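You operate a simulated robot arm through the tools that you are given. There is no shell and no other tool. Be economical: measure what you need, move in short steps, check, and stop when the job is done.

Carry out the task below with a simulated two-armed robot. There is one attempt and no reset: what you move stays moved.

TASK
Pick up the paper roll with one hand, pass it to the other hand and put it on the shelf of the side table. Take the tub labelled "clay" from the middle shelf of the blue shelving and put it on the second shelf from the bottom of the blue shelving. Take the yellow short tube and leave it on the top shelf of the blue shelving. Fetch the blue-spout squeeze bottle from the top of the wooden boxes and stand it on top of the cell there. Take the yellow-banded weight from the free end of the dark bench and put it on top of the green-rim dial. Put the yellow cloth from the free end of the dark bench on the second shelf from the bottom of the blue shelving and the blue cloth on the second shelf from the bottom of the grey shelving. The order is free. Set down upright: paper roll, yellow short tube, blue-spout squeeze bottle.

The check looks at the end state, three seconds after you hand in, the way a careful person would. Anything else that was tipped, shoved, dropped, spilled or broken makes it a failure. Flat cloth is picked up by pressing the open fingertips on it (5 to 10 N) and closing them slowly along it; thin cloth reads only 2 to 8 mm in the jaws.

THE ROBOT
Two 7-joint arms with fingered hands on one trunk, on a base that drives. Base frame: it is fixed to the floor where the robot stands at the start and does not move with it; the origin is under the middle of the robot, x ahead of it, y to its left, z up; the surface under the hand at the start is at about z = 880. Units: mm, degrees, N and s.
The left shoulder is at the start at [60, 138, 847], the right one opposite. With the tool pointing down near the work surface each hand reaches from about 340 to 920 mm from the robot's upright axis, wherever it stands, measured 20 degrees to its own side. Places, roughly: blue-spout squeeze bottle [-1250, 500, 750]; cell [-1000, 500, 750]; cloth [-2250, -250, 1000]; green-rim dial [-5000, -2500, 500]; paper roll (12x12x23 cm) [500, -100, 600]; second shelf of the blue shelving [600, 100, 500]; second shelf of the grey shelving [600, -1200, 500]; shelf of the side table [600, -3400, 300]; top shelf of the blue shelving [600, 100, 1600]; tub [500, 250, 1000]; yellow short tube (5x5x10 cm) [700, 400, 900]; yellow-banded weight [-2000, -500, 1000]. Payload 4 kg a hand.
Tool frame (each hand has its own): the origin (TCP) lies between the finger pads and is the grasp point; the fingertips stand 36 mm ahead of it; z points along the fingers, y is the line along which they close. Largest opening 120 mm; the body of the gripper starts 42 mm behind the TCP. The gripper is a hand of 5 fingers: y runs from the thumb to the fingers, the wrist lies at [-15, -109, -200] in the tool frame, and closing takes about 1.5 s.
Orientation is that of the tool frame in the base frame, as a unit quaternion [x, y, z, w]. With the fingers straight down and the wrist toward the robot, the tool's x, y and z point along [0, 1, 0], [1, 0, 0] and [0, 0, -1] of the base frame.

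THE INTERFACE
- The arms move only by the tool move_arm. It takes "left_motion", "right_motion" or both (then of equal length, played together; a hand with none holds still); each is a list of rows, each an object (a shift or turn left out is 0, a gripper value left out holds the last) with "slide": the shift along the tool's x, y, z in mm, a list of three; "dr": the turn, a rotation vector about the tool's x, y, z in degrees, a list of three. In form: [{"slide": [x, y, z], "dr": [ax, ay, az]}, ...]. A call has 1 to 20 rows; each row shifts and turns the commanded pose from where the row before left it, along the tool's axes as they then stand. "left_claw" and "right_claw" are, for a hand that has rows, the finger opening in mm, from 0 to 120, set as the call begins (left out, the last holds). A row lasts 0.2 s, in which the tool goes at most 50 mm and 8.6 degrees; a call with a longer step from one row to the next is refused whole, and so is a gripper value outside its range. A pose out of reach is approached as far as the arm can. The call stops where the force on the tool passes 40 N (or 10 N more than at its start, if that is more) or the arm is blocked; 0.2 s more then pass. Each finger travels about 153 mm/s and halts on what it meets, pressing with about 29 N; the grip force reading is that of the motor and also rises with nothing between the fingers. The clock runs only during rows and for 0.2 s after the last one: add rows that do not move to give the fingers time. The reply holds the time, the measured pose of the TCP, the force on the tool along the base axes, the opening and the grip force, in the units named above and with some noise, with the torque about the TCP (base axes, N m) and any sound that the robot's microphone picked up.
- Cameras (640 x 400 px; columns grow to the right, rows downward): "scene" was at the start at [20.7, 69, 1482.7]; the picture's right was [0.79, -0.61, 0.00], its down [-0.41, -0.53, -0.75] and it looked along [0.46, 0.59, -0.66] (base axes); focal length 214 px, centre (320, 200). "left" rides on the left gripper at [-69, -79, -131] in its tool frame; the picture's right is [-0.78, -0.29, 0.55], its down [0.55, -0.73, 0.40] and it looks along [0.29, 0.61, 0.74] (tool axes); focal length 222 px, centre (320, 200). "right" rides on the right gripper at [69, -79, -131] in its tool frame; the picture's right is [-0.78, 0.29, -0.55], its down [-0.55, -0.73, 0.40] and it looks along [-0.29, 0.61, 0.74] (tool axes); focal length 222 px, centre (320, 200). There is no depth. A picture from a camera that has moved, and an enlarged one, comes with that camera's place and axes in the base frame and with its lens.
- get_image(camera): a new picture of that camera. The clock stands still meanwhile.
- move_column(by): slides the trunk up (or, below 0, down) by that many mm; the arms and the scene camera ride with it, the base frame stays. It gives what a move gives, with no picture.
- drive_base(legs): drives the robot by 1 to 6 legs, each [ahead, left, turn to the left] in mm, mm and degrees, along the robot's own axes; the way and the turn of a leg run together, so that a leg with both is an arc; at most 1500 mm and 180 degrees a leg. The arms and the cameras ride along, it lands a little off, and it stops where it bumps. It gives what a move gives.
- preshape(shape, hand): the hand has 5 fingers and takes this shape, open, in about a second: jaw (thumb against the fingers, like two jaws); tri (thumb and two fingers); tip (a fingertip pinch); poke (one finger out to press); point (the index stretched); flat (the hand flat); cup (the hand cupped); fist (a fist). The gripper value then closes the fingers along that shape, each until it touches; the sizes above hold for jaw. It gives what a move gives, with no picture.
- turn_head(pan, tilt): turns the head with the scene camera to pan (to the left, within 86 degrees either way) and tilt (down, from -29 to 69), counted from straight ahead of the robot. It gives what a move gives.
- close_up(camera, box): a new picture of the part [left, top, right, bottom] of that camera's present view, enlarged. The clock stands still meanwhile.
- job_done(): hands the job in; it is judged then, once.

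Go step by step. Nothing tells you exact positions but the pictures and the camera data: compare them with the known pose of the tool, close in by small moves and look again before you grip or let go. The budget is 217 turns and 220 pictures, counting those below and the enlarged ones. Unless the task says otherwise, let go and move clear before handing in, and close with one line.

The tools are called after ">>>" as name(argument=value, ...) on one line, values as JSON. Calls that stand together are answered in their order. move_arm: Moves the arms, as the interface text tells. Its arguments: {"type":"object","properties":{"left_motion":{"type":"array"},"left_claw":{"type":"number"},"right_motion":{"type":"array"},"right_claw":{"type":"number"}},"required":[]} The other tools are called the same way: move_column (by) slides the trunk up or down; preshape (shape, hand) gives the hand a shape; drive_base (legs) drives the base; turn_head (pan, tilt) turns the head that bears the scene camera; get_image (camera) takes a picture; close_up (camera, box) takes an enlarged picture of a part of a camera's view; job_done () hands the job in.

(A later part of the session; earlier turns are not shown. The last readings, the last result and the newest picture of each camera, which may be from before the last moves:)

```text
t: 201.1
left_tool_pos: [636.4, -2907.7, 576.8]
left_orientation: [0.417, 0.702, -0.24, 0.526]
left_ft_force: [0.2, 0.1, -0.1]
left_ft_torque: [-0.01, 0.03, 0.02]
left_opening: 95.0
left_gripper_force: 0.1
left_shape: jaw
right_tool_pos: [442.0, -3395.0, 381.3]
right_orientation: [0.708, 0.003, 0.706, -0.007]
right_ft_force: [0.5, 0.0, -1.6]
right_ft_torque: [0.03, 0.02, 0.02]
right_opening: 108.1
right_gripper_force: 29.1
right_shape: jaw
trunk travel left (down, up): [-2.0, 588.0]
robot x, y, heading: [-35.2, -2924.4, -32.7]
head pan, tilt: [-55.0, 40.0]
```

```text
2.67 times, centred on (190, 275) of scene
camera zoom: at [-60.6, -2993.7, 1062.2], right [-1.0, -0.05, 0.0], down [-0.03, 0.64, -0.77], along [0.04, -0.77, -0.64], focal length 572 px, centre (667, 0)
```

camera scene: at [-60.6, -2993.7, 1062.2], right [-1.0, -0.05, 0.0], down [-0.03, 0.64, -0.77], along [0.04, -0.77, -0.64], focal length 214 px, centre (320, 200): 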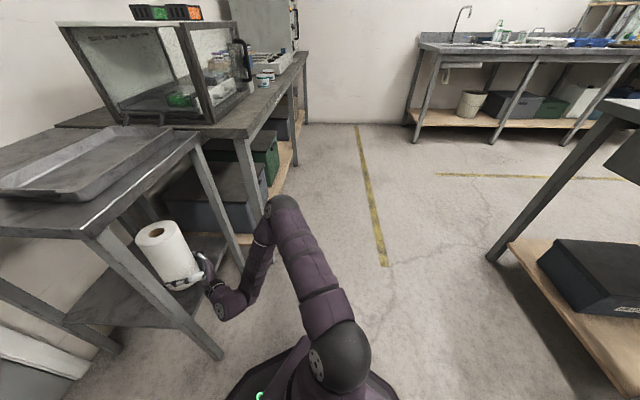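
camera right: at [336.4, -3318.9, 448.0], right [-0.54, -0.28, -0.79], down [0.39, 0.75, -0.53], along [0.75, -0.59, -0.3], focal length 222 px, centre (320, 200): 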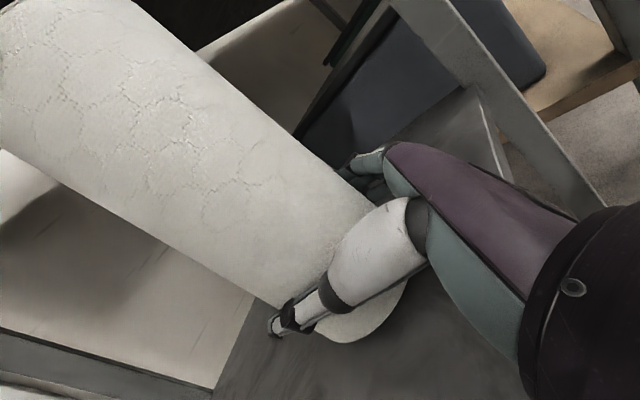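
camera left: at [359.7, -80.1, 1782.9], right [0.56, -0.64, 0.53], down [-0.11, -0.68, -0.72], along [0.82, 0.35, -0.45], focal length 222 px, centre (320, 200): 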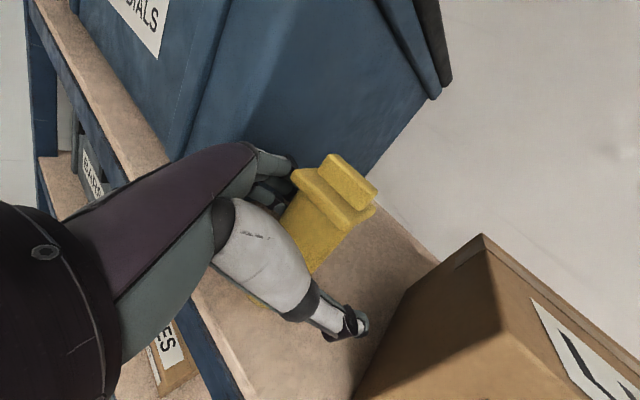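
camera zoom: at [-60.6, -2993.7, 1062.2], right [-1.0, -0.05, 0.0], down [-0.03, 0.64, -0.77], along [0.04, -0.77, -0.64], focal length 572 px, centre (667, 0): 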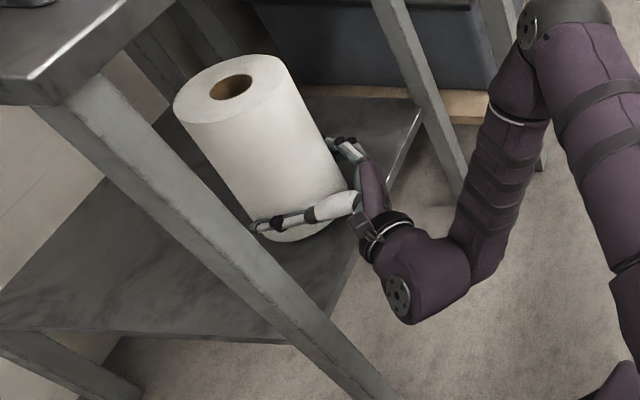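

>>> move_arm(right_motion=[{"slide": [-5, 0, 0]}, {"slide": [-5, 0, 0]}, {"slide": [-4, 0, 0]}, {}])

>>> move_arm(right_motion=[{"slide": [-4, 0, 0]}, {"slide": [-4, 0, 0]}, {}])

```text
t: 202.2
left_tool_pos: [636.1, -2907.1, 578.1]
left_orientation: [0.418, 0.7, -0.241, 0.526]
left_ft_force: [0.0, 0.4, -0.2]
left_ft_torque: [-0.02, -0.01, -0.02]
left_opening: 94.9
left_gripper_force: 0.0
left_shape: jaw
right_tool_pos: [441.6, -3393.9, 372.2]
right_orientation: [0.705, 0.007, 0.709, -0.003]
right_ft_force: [-11.0, 4.1, 21.0]
right_ft_torque: [-0.29, 2.13, -0.5]
right_opening: 108.2
right_gripper_force: 29.0
right_shape: jaw
trunk travel left (down, up): [-2.0, 588.0]
robot x, y, heading: [-39.4, -2924.6, -32.8]
head pan, tilt: [-55.0, 40.0]
stopped in row 4 (right hand): the force on the tool passed its limit at 41 N (the readings are from after the stop); the commanded pose is now the measured one
```

```text
t: 202.6
left_tool_pos: [636.2, -2908.1, 578.1]
left_orientation: [0.417, 0.7, -0.241, 0.527]
left_ft_force: [-0.3, -0.1, -0.4]
left_ft_torque: [0.01, 0.05, 0.0]
left_opening: 94.7
left_gripper_force: 0.0
left_shape: jaw
right_tool_pos: [442.8, -3395.2, 373.3]
right_orientation: [0.702, 0.009, 0.712, -0.001]
right_ft_force: [-13.1, 6.4, 18.2]
right_ft_torque: [-0.12, 2.19, -0.71]
right_opening: 108.5
right_gripper_force: 29.0
right_shape: jaw
trunk travel left (down, up): [-2.0, 588.0]
robot x, y, heading: [-38.5, -2922.9, -32.3]
head pan, tilt: [-55.0, 40.0]
stopped in row 1 (right hand): the force on the tool passed its limit at 44 N (the readings are from after the stop); the commanded pose is now the measured one
```

The hand's underside keeps touching first, with the roll base about 20 mm above the shelf. I'll loosen the fingers very slightly so the roll slides down, caged, onto the shelf.

>>> move_arm(right_motion=[{"slide": [3, 0, 0], "dr": [0, -0.8, 0]}, {}])

>>> move_arm(right_motion=[{}, {}], right_claw=107.5)

>>> close_up(camera="scene", box=[90, 200, 290, 350])

```text
t: 203.2
left_tool_pos: [636.8, -2907.0, 576.2]
left_orientation: [0.417, 0.701, -0.241, 0.526]
left_ft_force: [-0.5, -0.1, -0.7]
left_ft_torque: [0.02, -0.01, 0.0]
left_opening: 94.9
left_gripper_force: 0.0
left_shape: jaw
right_tool_pos: [442.5, -3395.1, 374.3]
right_orientation: [0.709, 0.007, 0.705, -0.003]
right_ft_force: [-3.6, 3.6, 2.4]
right_ft_torque: [0.04, 0.55, -0.26]
right_opening: 108.2
right_gripper_force: 28.5
right_shape: jaw
trunk travel left (down, up): [-2.0, 588.0]
robot x, y, heading: [-39.1, -2928.1, -32.3]
head pan, tilt: [-55.0, 40.0]
```

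```text
t: 203.8
left_tool_pos: [636.5, -2907.7, 577.8]
left_orientation: [0.418, 0.701, -0.241, 0.525]
left_ft_force: [0.7, -0.4, -0.3]
left_ft_torque: [0.03, -0.03, -0.02]
left_opening: 95.1
left_gripper_force: 0.0
left_shape: jaw
right_tool_pos: [442.8, -3395.0, 374.8]
right_orientation: [0.708, 0.008, 0.706, -0.003]
right_ft_force: [-2.6, 2.0, 0.2]
right_ft_torque: [0.06, 0.34, -0.2]
right_opening: 107.9
right_gripper_force: 23.4
right_shape: jaw
trunk travel left (down, up): [-2.0, 588.0]
robot x, y, heading: [-37.4, -2928.3, -32.4]
head pan, tilt: [-55.0, 40.0]
```

```text
2.67 times, centred on (190, 275) of scene
camera zoom: at [-61.2, -2993.3, 1062.1], right [-1.0, -0.05, 0.0], down [-0.03, 0.64, -0.77], along [0.04, -0.77, -0.64], focal length 572 px, centre (667, 0)
```

zoom: 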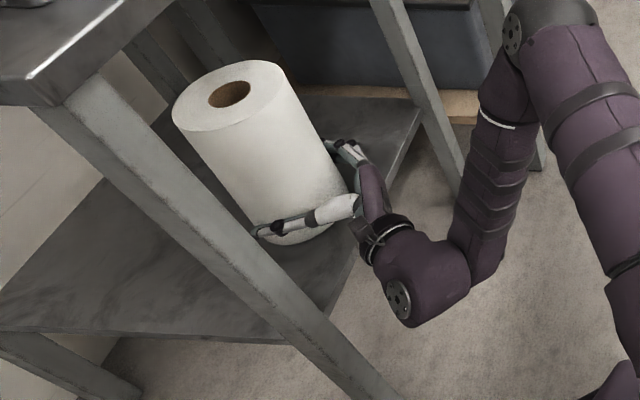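

>>> move_arm(right_motion=[{}, {}], right_claw=108.3)

>>> move_arm(right_motion=[{}, {}], right_claw=109)

>>> close_up(camera="scene", box=[90, 200, 290, 350])

```text
t: 204.4
left_tool_pos: [637.6, -2907.0, 578.2]
left_orientation: [0.418, 0.7, -0.241, 0.526]
left_ft_force: [0.2, 1.4, -1.3]
left_ft_torque: [0.02, 0.0, -0.05]
left_opening: 95.0
left_gripper_force: 0.0
left_shape: jaw
right_tool_pos: [442.2, -3396.1, 374.9]
right_orientation: [0.709, 0.007, 0.705, -0.002]
right_ft_force: [-1.9, 1.4, 0.0]
right_ft_torque: [0.0, 0.27, -0.14]
right_opening: 107.7
right_gripper_force: 23.3
right_shape: jaw
trunk travel left (down, up): [-2.0, 588.0]
robot x, y, heading: [-38.6, -2926.6, -32.1]
head pan, tilt: [-55.0, 40.0]
```

```text
t: 205.0
left_tool_pos: [636.5, -2907.1, 576.7]
left_orientation: [0.418, 0.701, -0.242, 0.525]
left_ft_force: [0.8, -0.4, 0.4]
left_ft_torque: [-0.01, -0.02, 0.0]
left_opening: 94.8
left_gripper_force: 0.1
left_shape: jaw
right_tool_pos: [442.3, -3394.5, 374.9]
right_orientation: [0.709, 0.007, 0.705, -0.003]
right_ft_force: [-1.6, 1.7, 0.0]
right_ft_torque: [0.05, 0.28, -0.12]
right_opening: 108.1
right_gripper_force: 24.0
right_shape: jaw
trunk travel left (down, up): [-2.0, 588.0]
robot x, y, heading: [-39.3, -2926.3, -32.2]
head pan, tilt: [-55.0, 40.0]
```

```text
2.67 times, centred on (190, 275) of scene
camera zoom: at [-61.3, -2993.4, 1062.1], right [-1.0, -0.05, 0.0], down [-0.03, 0.64, -0.77], along [0.04, -0.77, -0.64], focal length 572 px, centre (667, 0)
```

zoom: 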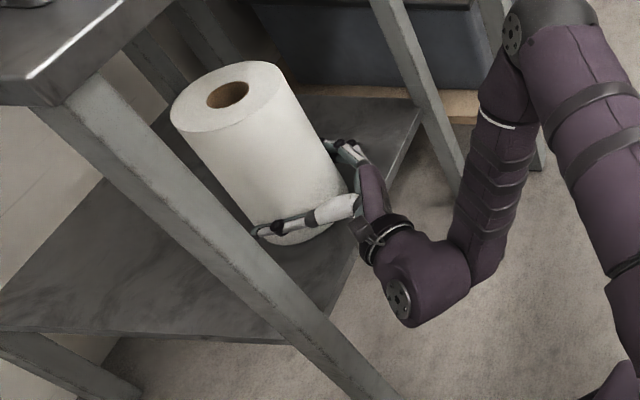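

>>> move_arm(right_motion=[{}, {}], right_claw=110.2)

>>> move_arm(right_motion=[{}, {}], right_claw=111.5)

>>> close_up(camera="scene", box=[90, 200, 290, 350])

```text
t: 205.6
left_tool_pos: [636.9, -2907.8, 578.0]
left_orientation: [0.418, 0.7, -0.242, 0.526]
left_ft_force: [0.4, -0.4, 0.6]
left_ft_torque: [0.02, -0.02, 0.0]
left_opening: 95.0
left_gripper_force: 0.1
left_shape: jaw
right_tool_pos: [442.9, -3393.9, 374.8]
right_orientation: [0.709, 0.008, 0.705, -0.003]
right_ft_force: [-2.3, 1.3, -0.3]
right_ft_torque: [0.07, 0.26, -0.12]
right_opening: 108.1
right_gripper_force: 23.8
right_shape: jaw
trunk travel left (down, up): [-2.0, 588.0]
robot x, y, heading: [-42.9, -2925.9, -32.1]
head pan, tilt: [-55.0, 40.0]
```

```text
t: 206.2
left_tool_pos: [636.8, -2909.5, 577.3]
left_orientation: [0.418, 0.7, -0.242, 0.526]
left_ft_force: [0.2, 0.0, 0.5]
left_ft_torque: [-0.02, -0.02, -0.02]
left_opening: 94.8
left_gripper_force: 0.1
left_shape: jaw
right_tool_pos: [443.0, -3395.1, 374.3]
right_orientation: [0.708, 0.008, 0.706, -0.002]
right_ft_force: [-1.9, 1.6, 0.6]
right_ft_torque: [0.02, 0.3, -0.12]
right_opening: 108.1
right_gripper_force: 23.7
right_shape: jaw
trunk travel left (down, up): [-2.0, 588.0]
robot x, y, heading: [-38.8, -2926.8, -32.5]
head pan, tilt: [-55.0, 40.0]
```

```text
2.67 times, centred on (190, 275) of scene
camera zoom: at [-61.3, -2993.4, 1062.1], right [-1.0, -0.05, 0.0], down [-0.03, 0.64, -0.77], along [0.04, -0.77, -0.64], focal length 572 px, centre (667, 0)
```

zoom: 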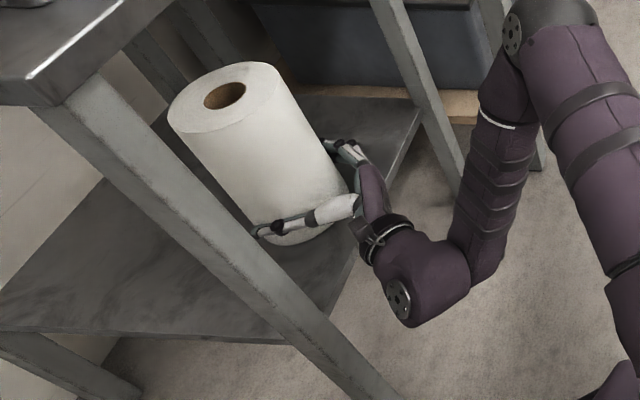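

The fingers let the roll pivot forward instead of sliding. Better is a proper regrip higher on the roll with the left hand's help, so I'll tighten, lift and back out.

>>> move_arm(right_motion=[{}, {}, {}, {"slide": [15, 0, 0]}, {"slide": [15, 0, 0]}, {}], right_claw=70)

>>> drive_base(legs=[[-211, -134, 0], [-250, 0, 0]])

>>> get_image(camera="scene")

```text
t: 207.6
left_tool_pos: [635.8, -2907.4, 576.7]
left_orientation: [0.419, 0.7, -0.242, 0.526]
left_ft_force: [0.6, 0.5, -0.3]
left_ft_torque: [0.0, 0.01, 0.02]
left_opening: 95.1
left_gripper_force: 0.1
left_shape: jaw
right_tool_pos: [444.3, -3394.3, 402.9]
right_orientation: [0.709, 0.007, 0.705, -0.002]
right_ft_force: [-1.2, -0.2, -1.7]
right_ft_torque: [0.02, 0.06, 0.02]
right_opening: 109.1
right_gripper_force: 29.3
right_shape: jaw
trunk travel left (down, up): [-2.0, 588.0]
robot x, y, heading: [-40.4, -2927.7, -32.2]
head pan, tilt: [-55.0, 40.0]
```

```text
t: 210.8
left_tool_pos: [179.2, -2774.8, 578.8]
left_orientation: [0.418, 0.7, -0.241, 0.526]
left_ft_force: [0.9, -0.4, -0.4]
left_ft_torque: [-0.02, -0.01, 0.02]
left_opening: 95.3
left_gripper_force: 0.0
left_shape: jaw
right_tool_pos: [-15.1, -3262.2, 403.6]
right_orientation: [0.708, 0.007, 0.706, -0.002]
right_ft_force: [-0.4, 0.7, -1.7]
right_ft_torque: [0.02, 0.0, -0.02]
right_opening: 109.0
right_gripper_force: 29.0
right_shape: jaw
trunk travel left (down, up): [-2.0, 588.0]
robot x, y, heading: [-497.6, -2793.3, -32.1]
head pan, tilt: [-55.0, 40.0]
```

```text
110 pictures are left
camera scene: at [-519.5, -2860.1, 1062.1], right [-1.0, -0.05, 0.0], down [-0.03, 0.64, -0.77], along [0.04, -0.77, -0.64], focal length 214 px, centre (320, 200)
```

scene: 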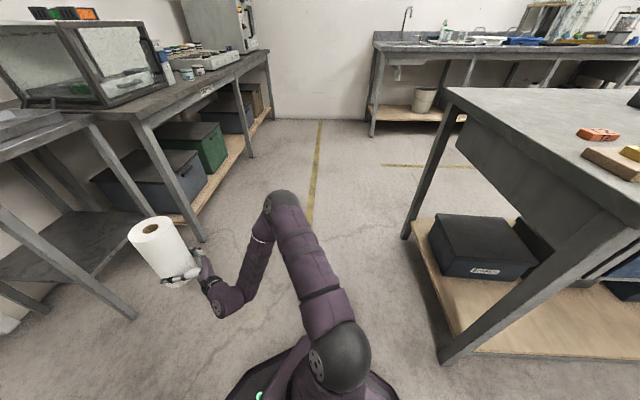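

The roll is still close to vertical. I'll bring both hands into the handover poses used before.

>>> move_arm(left_motion=[{"dr": [1.2, -4.0, -4.7]}, {"dr": [0, -8, 0]}, {"dr": [0, -8, 0]}, {"dr": [8, 0, 0]}, {"dr": [8, 0, 0]}, {"dr": [8, 0, 0]}, {"dr": [8, 0, 0]}, {"dr": [8, 0, 0]}, {"dr": [8, 0, 0]}, {"dr": [8, 0, 0]}, {"dr": [8, 0, 0]}, {"slide": [-25, 16, -15]}, {"slide": [-25, 16, -15]}, {"slide": [-25, 16, -15]}, {"slide": [-25, 16, -15]}, {}, {}], right_motion=[{"dr": [7.25, 0, 0]}, {"dr": [7.25, 0, 0]}, {"dr": [7.25, 0, 0]}, {"dr": [7.25, 0, 0]}, {"dr": [7.25, 0, 0]}, {"dr": [7.25, 0, 0]}, {"dr": [7.25, 0, 0]}, {"dr": [7.25, 0, 0]}, {"slide": [17.3, -3.5, 36]}, {"slide": [17.3, -3.5, 36]}, {"slide": [17.3, -3.5, 36]}, {"slide": [17.3, -3.5, 36]}, {"slide": [17.3, -3.5, 36]}, {"slide": [17.3, -3.5, 36]}, {"slide": [17.3, -3.5, 36]}, {"slide": [17.3, -3.5, 36]}, {}], left_claw=120)

>>> turn_head(pan=0, tilt=45)

>>> get_image(camera="scene")

>>> get_image(camera="left")

```text
t: 214.4
left_tool_pos: [261.6, -2756.7, 679.7]
left_orientation: [0.622, 0.343, -0.61, 0.35]
left_ft_force: [0.4, -0.2, 0.8]
left_ft_torque: [0.0, -0.01, -0.01]
left_opening: 119.8
left_gripper_force: 0.1
left_shape: jaw
right_tool_pos: [111.5, -3002.3, 540.5]
right_orientation: [0.619, 0.348, 0.613, -0.346]
right_ft_force: [0.0, -0.6, -2.4]
right_ft_torque: [0.0, 0.02, 0.0]
right_opening: 108.9
right_gripper_force: 29.5
right_shape: jaw
trunk travel left (down, up): [-2.0, 588.0]
robot x, y, heading: [-498.4, -2794.5, -32.3]
head pan, tilt: [-55.0, 40.0]
```

```text
t: 215.7
left_tool_pos: [260.2, -2756.6, 680.3]
left_orientation: [0.623, 0.343, -0.61, 0.35]
left_ft_force: [0.2, -0.3, -0.2]
left_ft_torque: [-0.02, 0.03, 0.0]
left_opening: 119.8
left_gripper_force: 0.1
left_shape: jaw
right_tool_pos: [111.3, -3001.3, 540.3]
right_orientation: [0.619, 0.348, 0.613, -0.346]
right_ft_force: [1.1, -0.3, -1.7]
right_ft_torque: [-0.01, -0.01, 0.02]
right_opening: 109.0
right_gripper_force: 28.7
right_shape: jaw
trunk travel left (down, up): [-2.0, 588.0]
robot x, y, heading: [-493.1, -2791.5, -32.5]
head pan, tilt: [0.0, 45.0]
```

```text
109 pictures are left
camera scene: at [-454.7, -2818.6, 1054.9], right [-0.54, -0.84, 0.0], down [-0.6, 0.38, -0.71], along [0.6, -0.38, -0.71], focal length 214 px, centre (320, 200)
```

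scene: 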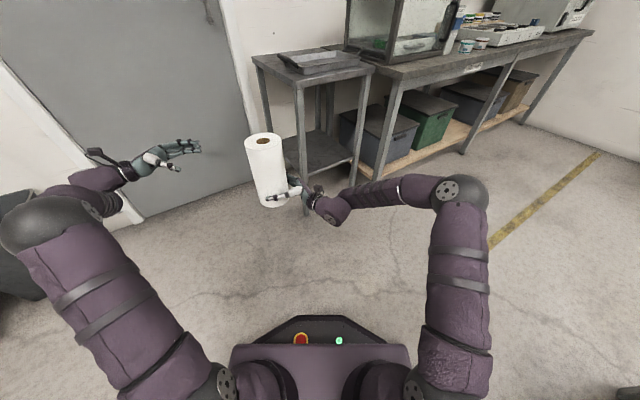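

```text
108 pictures are left
camera left: at [258.9, -2604.7, 750.0], right [-0.55, -0.32, 0.77], down [-0.82, 0.04, -0.57], along [0.15, -0.95, -0.28], focal length 222 px, centre (320, 200)
```

left: 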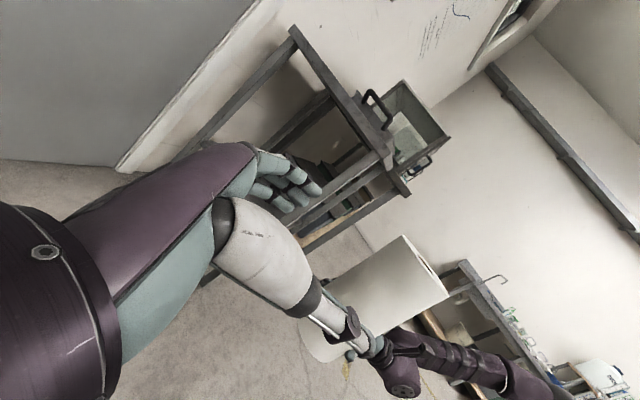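

Aligned: the roll's axis is 267 mm straight ahead of the left hand. Approaching.

>>> move_arm(left_motion=[{"slide": [0, 2, 35]}, {"slide": [0, 0, 35]}, {"slide": [0, 0, 35]}, {"slide": [0, 0, 35]}, {"slide": [0, 0, 25]}, {}])

>>> get_image(camera="left")

>>> close_up(camera="scene", box=[160, 90, 360, 240])

```text
t: 217.1
left_tool_pos: [176.2, -2898.2, 675.9]
left_orientation: [0.623, 0.344, -0.609, 0.351]
left_ft_force: [-0.3, 0.4, 0.2]
left_ft_torque: [0.02, 0.04, 0.01]
left_opening: 119.7
left_gripper_force: 0.0
left_shape: jaw
right_tool_pos: [111.4, -3002.1, 541.0]
right_orientation: [0.619, 0.349, 0.613, -0.346]
right_ft_force: [-0.8, 0.0, -1.9]
right_ft_torque: [-0.01, 0.03, -0.01]
right_opening: 109.0
right_gripper_force: 29.0
right_shape: jaw
trunk travel left (down, up): [-2.0, 588.0]
robot x, y, heading: [-495.9, -2790.0, -32.2]
head pan, tilt: [0.0, 45.0]
```

```text
107 pictures are left
camera left: at [174.8, -2747.3, 747.2], right [-0.55, -0.32, 0.77], down [-0.82, 0.04, -0.57], along [0.15, -0.95, -0.28], focal length 222 px, centre (320, 200)
```

left: 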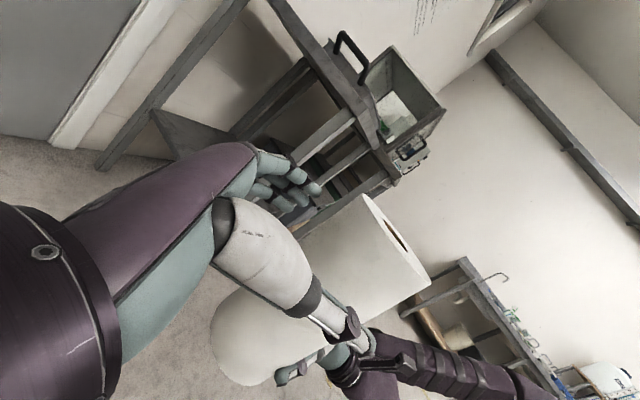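

```text
2.67 times, centred on (260, 165) of scene
camera zoom: at [-454.7, -2818.5, 1054.9], right [-0.53, -0.84, 0.0], down [-0.6, 0.38, -0.71], along [0.6, -0.38, -0.71], focal length 572 px, centre (480, 293)
```

zoom: 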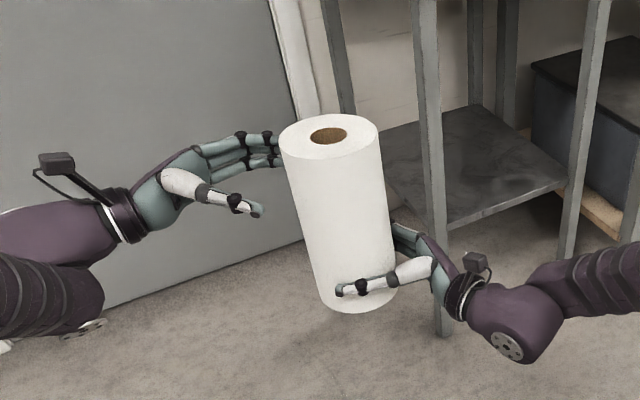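

>>> move_arm(left_motion=[{"slide": [-4, 1, 25]}, {"slide": [0, 0, 25]}, {"slide": [0, 0, 20]}, {"slide": [0, 0, 12]}, {}])

>>> move_arm(left_motion=[{}, {}, {}, {}, {}, {}, {}, {}], left_claw=70)

>>> close_up(camera="scene", box=[160, 90, 360, 240])

```text
t: 218.2
left_tool_pos: [136.5, -2969.5, 679.2]
left_orientation: [0.623, 0.344, -0.609, 0.35]
left_ft_force: [4.6, 1.5, -0.3]
left_ft_torque: [-0.05, -0.01, 0.26]
left_opening: 119.4
left_gripper_force: 0.1
left_shape: jaw
right_tool_pos: [110.1, -3001.6, 540.1]
right_orientation: [0.619, 0.348, 0.613, -0.346]
right_ft_force: [-4.0, -0.8, -1.2]
right_ft_torque: [0.12, -0.48, -0.17]
right_opening: 108.7
right_gripper_force: 28.8
right_shape: jaw
trunk travel left (down, up): [-2.0, 588.0]
robot x, y, heading: [-494.7, -2789.0, -32.3]
head pan, tilt: [0.0, 45.0]
```

```text
t: 220.1
left_tool_pos: [136.2, -2967.9, 680.0]
left_orientation: [0.622, 0.343, -0.61, 0.351]
left_ft_force: [5.4, 0.4, 1.5]
left_ft_torque: [-0.01, -0.1, 0.32]
left_opening: 109.8
left_gripper_force: 29.6
left_shape: jaw
right_tool_pos: [111.8, -3002.0, 539.7]
right_orientation: [0.619, 0.348, 0.613, -0.346]
right_ft_force: [-4.3, -0.8, -2.5]
right_ft_torque: [0.13, -0.56, -0.17]
right_opening: 107.9
right_gripper_force: 28.7
right_shape: jaw
trunk travel left (down, up): [-2.0, 588.0]
robot x, y, heading: [-495.2, -2795.0, -32.0]
head pan, tilt: [0.0, 45.0]
```

```text
2.67 times, centred on (260, 165) of scene
camera zoom: at [-454.7, -2818.6, 1054.9], right [-0.53, -0.84, 0.0], down [-0.6, 0.38, -0.71], along [0.6, -0.38, -0.71], focal length 572 px, centre (480, 293)
```

zoom: 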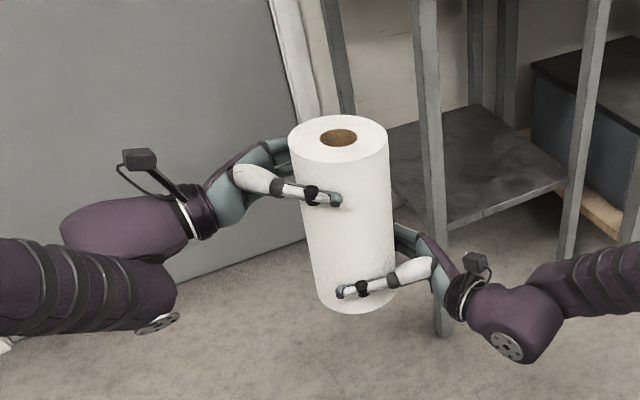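

Both hold it. I'll open the right, slide it 42 mm up along the roll and close again.

>>> move_arm(right_motion=[{}, {}, {}, {}, {"slide": [0, 0, -4]}, {"slide": [10, 0, 0]}, {"slide": [10, 0, 0]}, {"slide": [10, 0, 0]}, {"slide": [10, 0, 0]}, {"slide": [4, 0, 0]}, {}], right_claw=120)

>>> close_up(camera="scene", box=[160, 90, 360, 240])

>>> get_image(camera="right")

```text
t: 222.4
left_tool_pos: [134.7, -2970.1, 678.9]
left_orientation: [0.622, 0.343, -0.61, 0.351]
left_ft_force: [-0.4, 0.6, -0.6]
left_ft_torque: [0.03, 0.02, -0.01]
left_opening: 109.9
left_gripper_force: 29.0
left_shape: jaw
right_tool_pos: [110.0, -3002.5, 583.6]
right_orientation: [0.618, 0.349, 0.614, -0.345]
right_ft_force: [0.4, -0.5, 0.2]
right_ft_torque: [0.02, 0.02, 0.01]
right_opening: 120.1
right_gripper_force: 0.1
right_shape: jaw
trunk travel left (down, up): [-2.0, 588.0]
robot x, y, heading: [-497.3, -2796.3, -32.3]
head pan, tilt: [0.0, 45.0]
```

```text
2.67 times, centred on (260, 165) of scene
camera zoom: at [-454.7, -2818.6, 1054.9], right [-0.53, -0.84, 0.0], down [-0.6, 0.38, -0.71], along [0.6, -0.38, -0.71], focal length 572 px, centre (480, 293)
```

zoom: 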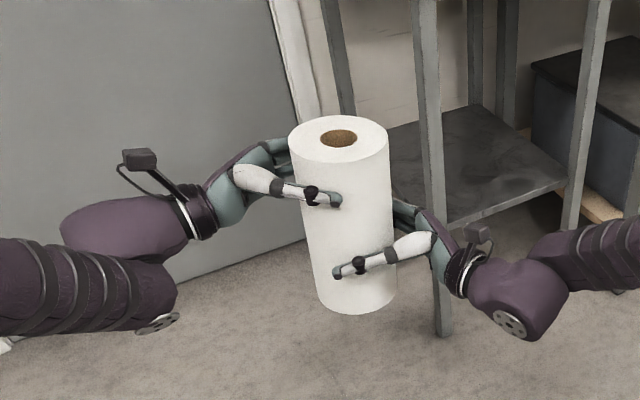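

```text
103 pictures are left
camera right: at [-24.5, -3074.8, 654.0], right [-0.04, -0.62, -0.78], down [-0.42, 0.72, -0.55], along [0.9, 0.31, -0.29], focal length 222 px, centre (320, 200)
```

right: 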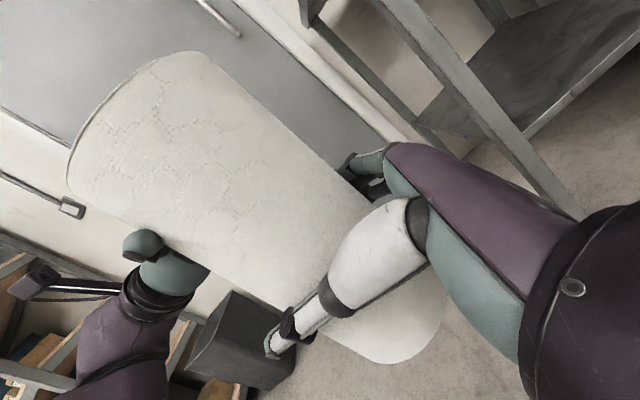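

>>> move_arm(right_motion=[{"slide": [0, 0, 4]}, {}, {}, {}, {}, {}, {}, {}, {}], right_claw=70)

>>> move_arm(left_motion=[{}, {}, {}, {}, {"slide": [0, 0, -20]}, {"slide": [0, 0, -30]}, {"slide": [0, 0, -40]}, {"slide": [0, 0, -40]}, {"slide": [0, 0, -40]}, {"slide": [0, 0, -40]}, {}], left_claw=120)

>>> close_up(camera="scene", box=[160, 90, 360, 240])

```text
t: 224.4
left_tool_pos: [136.9, -2969.2, 679.0]
left_orientation: [0.623, 0.343, -0.609, 0.351]
left_ft_force: [4.3, 2.3, -0.9]
left_ft_torque: [0.28, -0.08, 0.14]
left_opening: 109.8
left_gripper_force: 28.9
left_shape: jaw
right_tool_pos: [111.6, -3000.1, 582.8]
right_orientation: [0.619, 0.348, 0.613, -0.346]
right_ft_force: [-5.2, -2.4, -0.1]
right_ft_torque: [-0.07, -0.32, -0.07]
right_opening: 107.0
right_gripper_force: 28.8
right_shape: jaw
trunk travel left (down, up): [-2.0, 588.0]
robot x, y, heading: [-496.2, -2795.9, -32.1]
head pan, tilt: [0.0, 45.0]
```

```text
t: 226.8
left_tool_pos: [245.4, -2788.1, 681.3]
left_orientation: [0.623, 0.343, -0.61, 0.349]
left_ft_force: [-0.5, -0.2, -0.4]
left_ft_torque: [0.01, -0.01, 0.0]
left_opening: 120.0
left_gripper_force: 0.0
left_shape: jaw
right_tool_pos: [110.7, -3001.5, 582.7]
right_orientation: [0.619, 0.348, 0.613, -0.345]
right_ft_force: [-0.1, -0.2, 0.4]
right_ft_torque: [-0.05, 0.05, -0.03]
right_opening: 107.1
right_gripper_force: 29.0
right_shape: jaw
trunk travel left (down, up): [-2.0, 588.0]
robot x, y, heading: [-498.1, -2792.8, -32.3]
head pan, tilt: [0.0, 45.0]
```

```text
2.67 times, centred on (260, 165) of scene
camera zoom: at [-454.7, -2818.5, 1054.9], right [-0.53, -0.84, 0.0], down [-0.6, 0.38, -0.71], along [0.6, -0.38, -0.71], focal length 572 px, centre (480, 293)
```

zoom: 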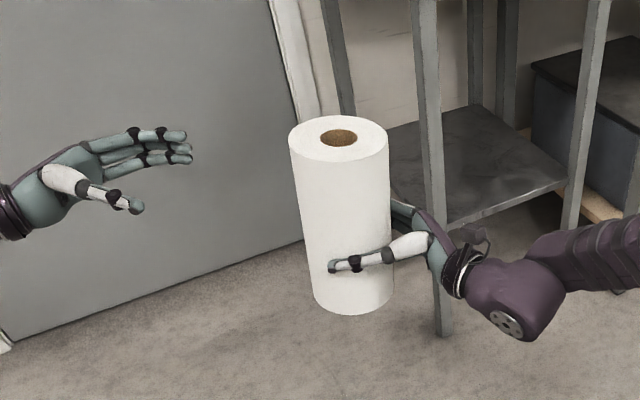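

Held again, now higher. I'll correct a 5° lean toward the palm, return the right hand to the placing pose, and pull the left arm back.

>>> move_arm(right_motion=[{"dr": [0, -5, 0]}, {"slide": [-20, 3.5, -36]}, {"slide": [-20, 3.5, -36]}, {"slide": [-20, 3.5, -36]}, {"slide": [-20, 3.5, -36]}, {"slide": [-20, 3.5, -36]}, {"slide": [-20, 3.5, -36]}, {"slide": [-20, 3.5, -36]}, {"slide": [-20, 3.5, -36]}, {"dr": [-7.25, 0, 0]}, {"dr": [-7.25, 0, 0]}, {"dr": [-7.25, 0, 0]}, {"dr": [-7.25, 0, 0]}, {"dr": [-7.25, 0, 0]}, {"dr": [-7.25, 0, 0]}, {"dr": [-7.25, 0, 0]}, {"dr": [-7.25, 0, 0]}, {}], left_motion=[{}, {"slide": [0, -25, 0]}, {"slide": [0, -25, 0]}, {"slide": [0, -25, 0]}, {"slide": [0, -25, 0]}, {"slide": [0, -25, 0]}, {"slide": [0, -25, 0]}, {}, {}, {}, {}, {}, {}, {}, {}, {}, {}, {}])

>>> turn_head(pan=-35, tilt=40)

>>> get_image(camera="scene")

```text
t: 230.7
left_tool_pos: [116.5, -2710.9, 681.2]
left_orientation: [0.622, 0.343, -0.61, 0.351]
left_ft_force: [0.7, 0.7, -0.5]
left_ft_torque: [0.01, -0.01, 0.02]
left_opening: 120.0
left_gripper_force: 0.1
left_shape: jaw
right_tool_pos: [-21.6, -3274.3, 452.5]
right_orientation: [0.724, 0.034, 0.688, 0.025]
right_ft_force: [0.2, 0.7, 0.2]
right_ft_torque: [0.0, 0.02, 0.0]
right_opening: 106.8
right_gripper_force: 28.7
right_shape: jaw
trunk travel left (down, up): [-2.0, 588.0]
robot x, y, heading: [-494.5, -2790.9, -32.1]
head pan, tilt: [0.0, 45.0]
```

```text
t: 231.7
left_tool_pos: [117.3, -2710.6, 678.8]
left_orientation: [0.622, 0.343, -0.611, 0.35]
left_ft_force: [0.2, 0.0, 0.1]
left_ft_torque: [-0.01, 0.02, 0.0]
left_opening: 119.8
left_gripper_force: 0.0
left_shape: jaw
right_tool_pos: [-21.1, -3272.5, 451.4]
right_orientation: [0.724, 0.034, 0.689, 0.024]
right_ft_force: [0.2, 0.3, 0.6]
right_ft_torque: [0.01, 0.03, 0.0]
right_opening: 107.0
right_gripper_force: 28.7
right_shape: jaw
trunk travel left (down, up): [-2.0, 588.0]
robot x, y, heading: [-500.1, -2792.3, -32.3]
head pan, tilt: [-35.0, 40.0]
```

```text
101 pictures are left
camera scene: at [-490.6, -2853.5, 1062.1], right [-0.92, -0.39, 0.0], down [-0.25, 0.59, -0.77], along [0.3, -0.71, -0.64], focal length 214 px, centre (320, 200)
```

scene: 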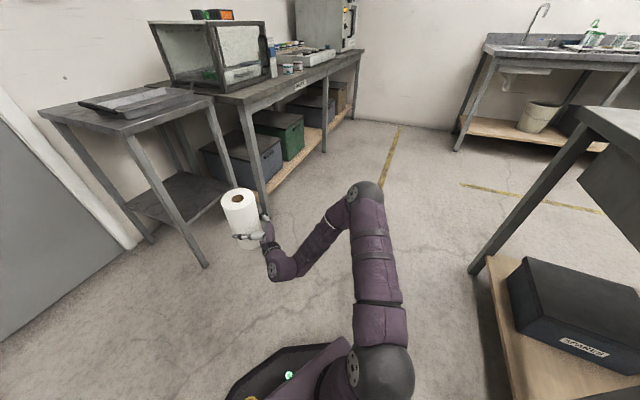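

The yaw about a tilted axis left a lean. I'll correct it by [0.4, -2.3, 4.7]° and verify.

>>> move_arm(right_motion=[{"dr": [0.4, -2.3, 4.66]}, {}, {}])

>>> close_up(camera="scene", box=[160, 150, 360, 300])

```text
t: 232.5
left_tool_pos: [117.6, -2711.2, 680.1]
left_orientation: [0.622, 0.343, -0.61, 0.351]
left_ft_force: [-0.1, 0.4, 0.3]
left_ft_torque: [-0.04, -0.04, -0.02]
left_opening: 119.7
left_gripper_force: 0.1
left_shape: jaw
right_tool_pos: [-20.7, -3272.7, 451.7]
right_orientation: [0.739, 0.005, 0.674, -0.007]
right_ft_force: [1.3, 0.3, -0.1]
right_ft_torque: [0.03, 0.05, 0.01]
right_opening: 107.1
right_gripper_force: 28.7
right_shape: jaw
trunk travel left (down, up): [-2.0, 588.0]
robot x, y, heading: [-495.5, -2788.1, -32.2]
head pan, tilt: [-35.0, 40.0]
```

```text
2.67 times, centred on (260, 225) of scene
camera zoom: at [-490.7, -2853.6, 1062.1], right [-0.92, -0.39, 0.0], down [-0.25, 0.59, -0.77], along [0.3, -0.71, -0.64], focal length 572 px, centre (480, 133)
```

zoom: 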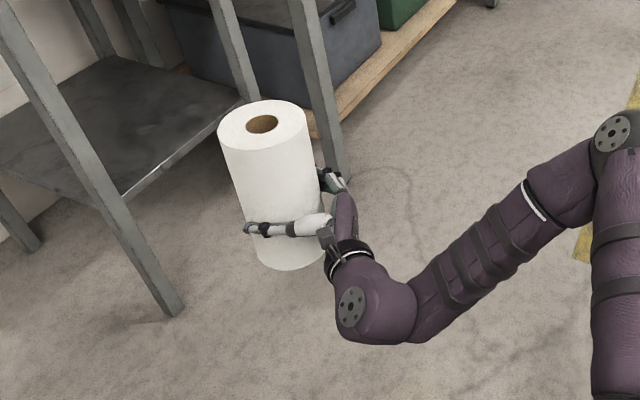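

>>> move_arm(right_motion=[{"dr": [0, -3, 0]}, {}])

>>> drive_base(legs=[[64, -102, 0], [338, 213, 0]])

>>> close_up(camera="scene", box=[100, 130, 320, 310])

```text
t: 233.1
left_tool_pos: [117.5, -2712.0, 680.1]
left_orientation: [0.622, 0.344, -0.61, 0.35]
left_ft_force: [0.5, 0.1, 0.0]
left_ft_torque: [0.0, 0.02, 0.01]
left_opening: 119.9
left_gripper_force: 0.2
left_shape: jaw
right_tool_pos: [-20.6, -3271.3, 451.7]
right_orientation: [0.756, 0.006, 0.655, -0.006]
right_ft_force: [-0.3, -0.2, 0.0]
right_ft_torque: [-0.01, 0.0, 0.0]
right_opening: 106.6
right_gripper_force: 28.9
right_shape: jaw
trunk travel left (down, up): [-2.0, 588.0]
robot x, y, heading: [-497.7, -2791.8, -32.3]
head pan, tilt: [-35.0, 40.0]
```

```text
t: 236.4
left_tool_pos: [527.5, -2838.2, 680.1]
left_orientation: [0.622, 0.343, -0.61, 0.35]
left_ft_force: [0.3, -0.8, 0.1]
left_ft_torque: [-0.02, 0.0, 0.03]
left_opening: 119.8
left_gripper_force: 0.1
left_shape: jaw
right_tool_pos: [386.9, -3400.1, 451.5]
right_orientation: [0.756, 0.004, 0.655, -0.005]
right_ft_force: [0.3, 0.2, 0.0]
right_ft_torque: [0.01, 0.05, -0.02]
right_opening: 107.2
right_gripper_force: 28.9
right_shape: jaw
trunk travel left (down, up): [-2.0, 588.0]
robot x, y, heading: [-89.2, -2917.8, -32.5]
head pan, tilt: [-35.0, 40.0]
```

```text
2.22 times, centred on (210, 220) of scene
camera zoom: at [-81.2, -2978.9, 1062.1], right [-0.92, -0.38, 0.0], down [-0.25, 0.59, -0.77], along [0.29, -0.71, -0.64], focal length 477 px, centre (564, 156)
```

zoom: 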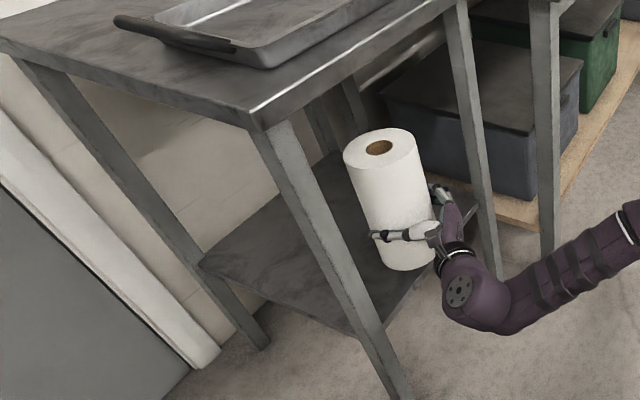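

The roll is upright relative to the table legs. Final 90 mm in.

>>> drive_base(legs=[[76, 48, 0]])

>>> move_arm(right_motion=[{"slide": [-10, 0, 1]}, {"slide": [-10, 0, 1]}, {"slide": [-10, 0, 1]}, {"slide": [-8, 0, 1]}, {}])

>>> close_up(camera="scene", box=[100, 130, 320, 310])

```text
t: 237.5
left_tool_pos: [619.5, -2838.8, 679.5]
left_orientation: [0.623, 0.344, -0.61, 0.349]
left_ft_force: [-0.1, -0.5, 0.6]
left_ft_torque: [-0.03, -0.04, 0.01]
left_opening: 119.6
left_gripper_force: 0.1
left_shape: jaw
right_tool_pos: [479.9, -3400.3, 451.0]
right_orientation: [0.756, 0.005, 0.655, -0.006]
right_ft_force: [0.4, -0.4, -0.8]
right_ft_torque: [0.0, 0.03, 0.01]
right_opening: 106.8
right_gripper_force: 29.1
right_shape: jaw
trunk travel left (down, up): [-2.0, 588.0]
robot x, y, heading: [-0.2, -2921.5, -32.6]
head pan, tilt: [-35.0, 40.0]
```

```text
t: 238.7
left_tool_pos: [618.9, -2837.9, 681.5]
left_orientation: [0.623, 0.343, -0.609, 0.351]
left_ft_force: [0.2, -0.5, -0.4]
left_ft_torque: [0.0, -0.02, 0.02]
left_opening: 119.8
left_gripper_force: 0.0
left_shape: jaw
right_tool_pos: [479.7, -3399.0, 416.2]
right_orientation: [0.754, 0.007, 0.657, -0.004]
right_ft_force: [-3.0, 1.7, 13.6]
right_ft_torque: [-0.58, -0.28, -0.11]
right_opening: 106.7
right_gripper_force: 28.9
right_shape: jaw
trunk travel left (down, up): [-2.0, 588.0]
robot x, y, heading: [3.6, -2919.3, -32.5]
head pan, tilt: [-35.0, 40.0]
```

```text
2.22 times, centred on (210, 220) of scene
camera zoom: at [10.0, -2979.3, 1062.4], right [-0.92, -0.38, 0.0], down [-0.25, 0.59, -0.77], along [0.29, -0.71, -0.64], focal length 477 px, centre (564, 156)
```

zoom: 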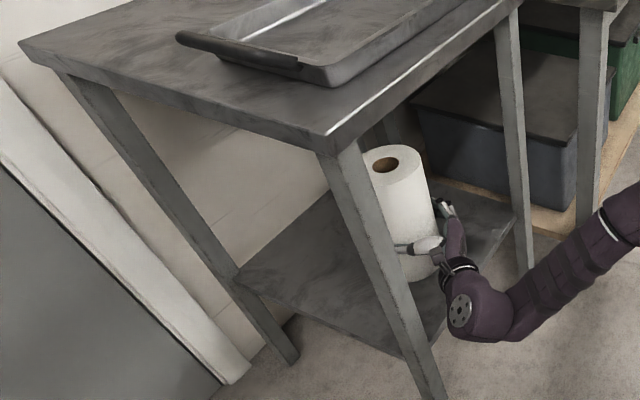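

The roll's base touches the shelf on its right edge. I'll adjust the lean 2° and settle.

>>> move_arm(right_motion=[{"slide": [2, 0, 0]}, {"dr": [0, 0, -2]}, {}])

>>> move_arm(right_motion=[{"slide": [-1.5, 0, 0]}, {"slide": [-1.5, 0, 0]}, {}])

```text
t: 239.5
left_tool_pos: [619.8, -2838.6, 680.2]
left_orientation: [0.623, 0.343, -0.61, 0.35]
left_ft_force: [-0.4, -0.7, -0.1]
left_ft_torque: [0.01, 0.02, 0.01]
left_opening: 119.9
left_gripper_force: 0.1
left_shape: jaw
right_tool_pos: [479.1, -3400.5, 415.6]
right_orientation: [0.756, 0.019, 0.654, 0.006]
right_ft_force: [-0.3, 2.5, 6.1]
right_ft_torque: [-0.24, -0.25, 0.07]
right_opening: 107.0
right_gripper_force: 29.3
right_shape: jaw
trunk travel left (down, up): [-2.0, 588.0]
robot x, y, heading: [3.4, -2917.7, -32.4]
head pan, tilt: [-35.0, 40.0]
```

```text
t: 240.3
left_tool_pos: [620.3, -2838.4, 680.0]
left_orientation: [0.623, 0.343, -0.61, 0.351]
left_ft_force: [0.6, -0.8, -0.3]
left_ft_torque: [0.03, -0.01, 0.0]
left_opening: 119.7
left_gripper_force: 0.1
left_shape: jaw
right_tool_pos: [478.3, -3401.0, 413.4]
right_orientation: [0.754, 0.02, 0.656, 0.008]
right_ft_force: [-3.7, 3.0, 15.0]
right_ft_torque: [-0.47, -0.37, 0.0]
right_opening: 106.6
right_gripper_force: 28.1
right_shape: jaw
trunk travel left (down, up): [-2.0, 588.0]
robot x, y, heading: [3.2, -2918.1, -32.5]
head pan, tilt: [-35.0, 40.0]
```

Only a small residual lean remains and the base is on the shelf. I'll release.

>>> move_arm(right_motion=[{"slide": [1, 0, 0]}, {}, {}, {}, {}, {}], right_claw=120)

>>> close_up(camera="scene", box=[100, 130, 320, 310])

>>> get_image(camera="right")

```text
t: 241.7
left_tool_pos: [618.5, -2838.0, 680.1]
left_orientation: [0.622, 0.343, -0.61, 0.35]
left_ft_force: [0.3, 0.0, -0.7]
left_ft_torque: [0.04, 0.02, 0.02]
left_opening: 120.1
left_gripper_force: 0.1
left_shape: jaw
right_tool_pos: [478.0, -3400.0, 413.3]
right_orientation: [0.755, 0.019, 0.655, 0.006]
right_ft_force: [0.2, -0.4, -0.3]
right_ft_torque: [-0.01, -0.01, 0.0]
right_opening: 119.9
right_gripper_force: 0.0
right_shape: jaw
trunk travel left (down, up): [-2.0, 588.0]
robot x, y, heading: [5.7, -2919.4, -32.4]
head pan, tilt: [-35.0, 40.0]
```

```text
2.22 times, centred on (210, 220) of scene
camera zoom: at [10.8, -2980.1, 1062.1], right [-0.92, -0.38, 0.0], down [-0.25, 0.59, -0.77], along [0.29, -0.71, -0.64], focal length 477 px, centre (564, 156)
```

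zoom: 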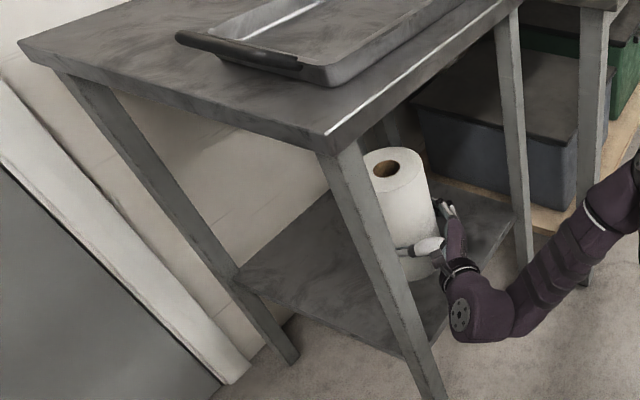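

```text
96 pictures are left
camera right: at [358.5, -3321.0, 498.2], right [-0.65, -0.33, -0.69], down [0.3, 0.72, -0.62], along [0.7, -0.61, -0.37], focal length 222 px, centre (320, 200)
```

right: 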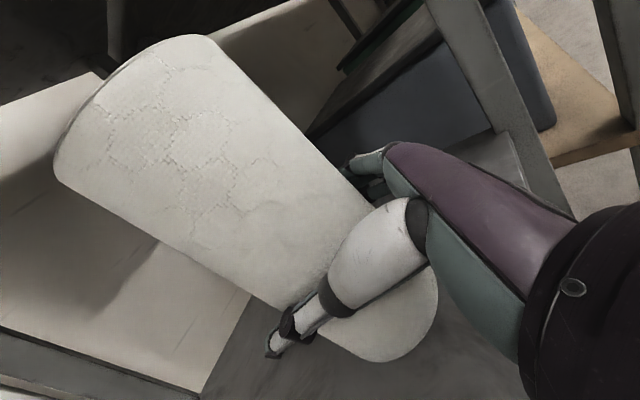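

The roll stands released. I'll withdraw the hand straight back gently.

>>> move_arm(right_motion=[{"slide": [-1.4, 0, -10]}, {"slide": [-1.4, 0, -10]}, {"slide": [-2, 0, -15]}, {}])

>>> get_image(camera="right")

```text
t: 242.7
left_tool_pos: [618.8, -2838.5, 680.8]
left_orientation: [0.623, 0.343, -0.609, 0.35]
left_ft_force: [0.5, 0.0, -0.5]
left_ft_torque: [0.02, -0.02, -0.02]
left_opening: 119.9
left_gripper_force: 0.0
left_shape: jaw
right_tool_pos: [444.2, -3402.0, 413.2]
right_orientation: [0.756, 0.019, 0.654, 0.005]
right_ft_force: [-0.2, -0.3, 0.9]
right_ft_torque: [-0.02, 0.04, 0.05]
right_opening: 120.1
right_gripper_force: 0.1
right_shape: jaw
trunk travel left (down, up): [-2.0, 588.0]
robot x, y, heading: [1.4, -2920.7, -32.1]
head pan, tilt: [-35.0, 40.0]
```

```text
95 pictures are left
camera right: at [324.2, -3322.1, 497.8], right [-0.65, -0.33, -0.69], down [0.3, 0.72, -0.62], along [0.7, -0.61, -0.37], focal length 222 px, centre (320, 200)
```

right: 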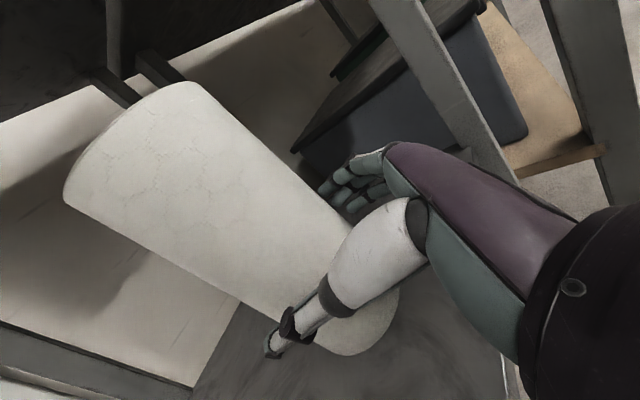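

Good, no contact. I'll back fully away with the base along -x.

>>> drive_base(legs=[[-211, -133, 0], [-250, 0, 0]])

>>> turn_head(pan=-20, tilt=30)

>>> get_image(camera="scene")

```text
t: 246.0
left_tool_pos: [161.6, -2701.6, 681.5]
left_orientation: [0.623, 0.343, -0.61, 0.349]
left_ft_force: [0.5, -0.2, 0.5]
left_ft_torque: [0.0, -0.01, 0.0]
left_opening: 119.8
left_gripper_force: 0.1
left_shape: jaw
right_tool_pos: [-12.8, -3265.1, 413.3]
right_orientation: [0.755, 0.019, 0.655, 0.006]
right_ft_force: [0.9, 0.7, -1.5]
right_ft_torque: [0.02, -0.01, 0.0]
right_opening: 119.9
right_gripper_force: 0.2
right_shape: jaw
trunk travel left (down, up): [-2.0, 588.0]
robot x, y, heading: [-451.7, -2782.3, -32.5]
head pan, tilt: [-35.0, 40.0]
```

```text
t: 246.7
left_tool_pos: [160.6, -2702.7, 680.0]
left_orientation: [0.623, 0.343, -0.61, 0.35]
left_ft_force: [0.2, 0.0, 0.9]
left_ft_torque: [0.0, -0.02, 0.02]
left_opening: 119.9
left_gripper_force: 0.0
left_shape: jaw
right_tool_pos: [-12.9, -3265.5, 413.3]
right_orientation: [0.756, 0.019, 0.655, 0.007]
right_ft_force: [0.0, 0.5, -0.4]
right_ft_torque: [-0.01, 0.02, 0.03]
right_opening: 119.8
right_gripper_force: 0.1
right_shape: jaw
trunk travel left (down, up): [-2.0, 588.0]
robot x, y, heading: [-455.1, -2781.8, -32.3]
head pan, tilt: [-20.0, 30.0]
```

```text
94 pictures are left
camera scene: at [-425.1, -2836.6, 1077.4], right [-0.79, -0.61, 0.0], down [-0.3, 0.4, -0.87], along [0.53, -0.69, -0.5], focal length 214 px, centre (320, 200)
```

scene: 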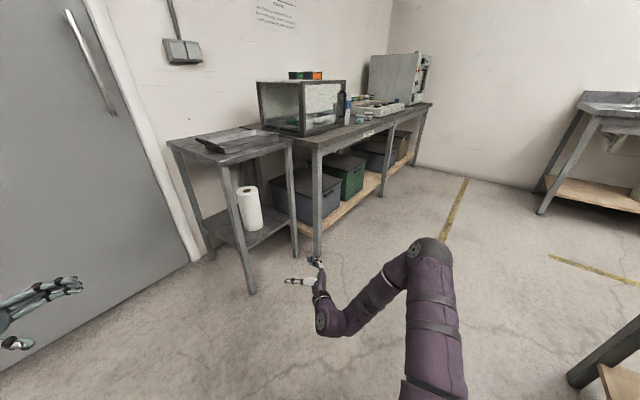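

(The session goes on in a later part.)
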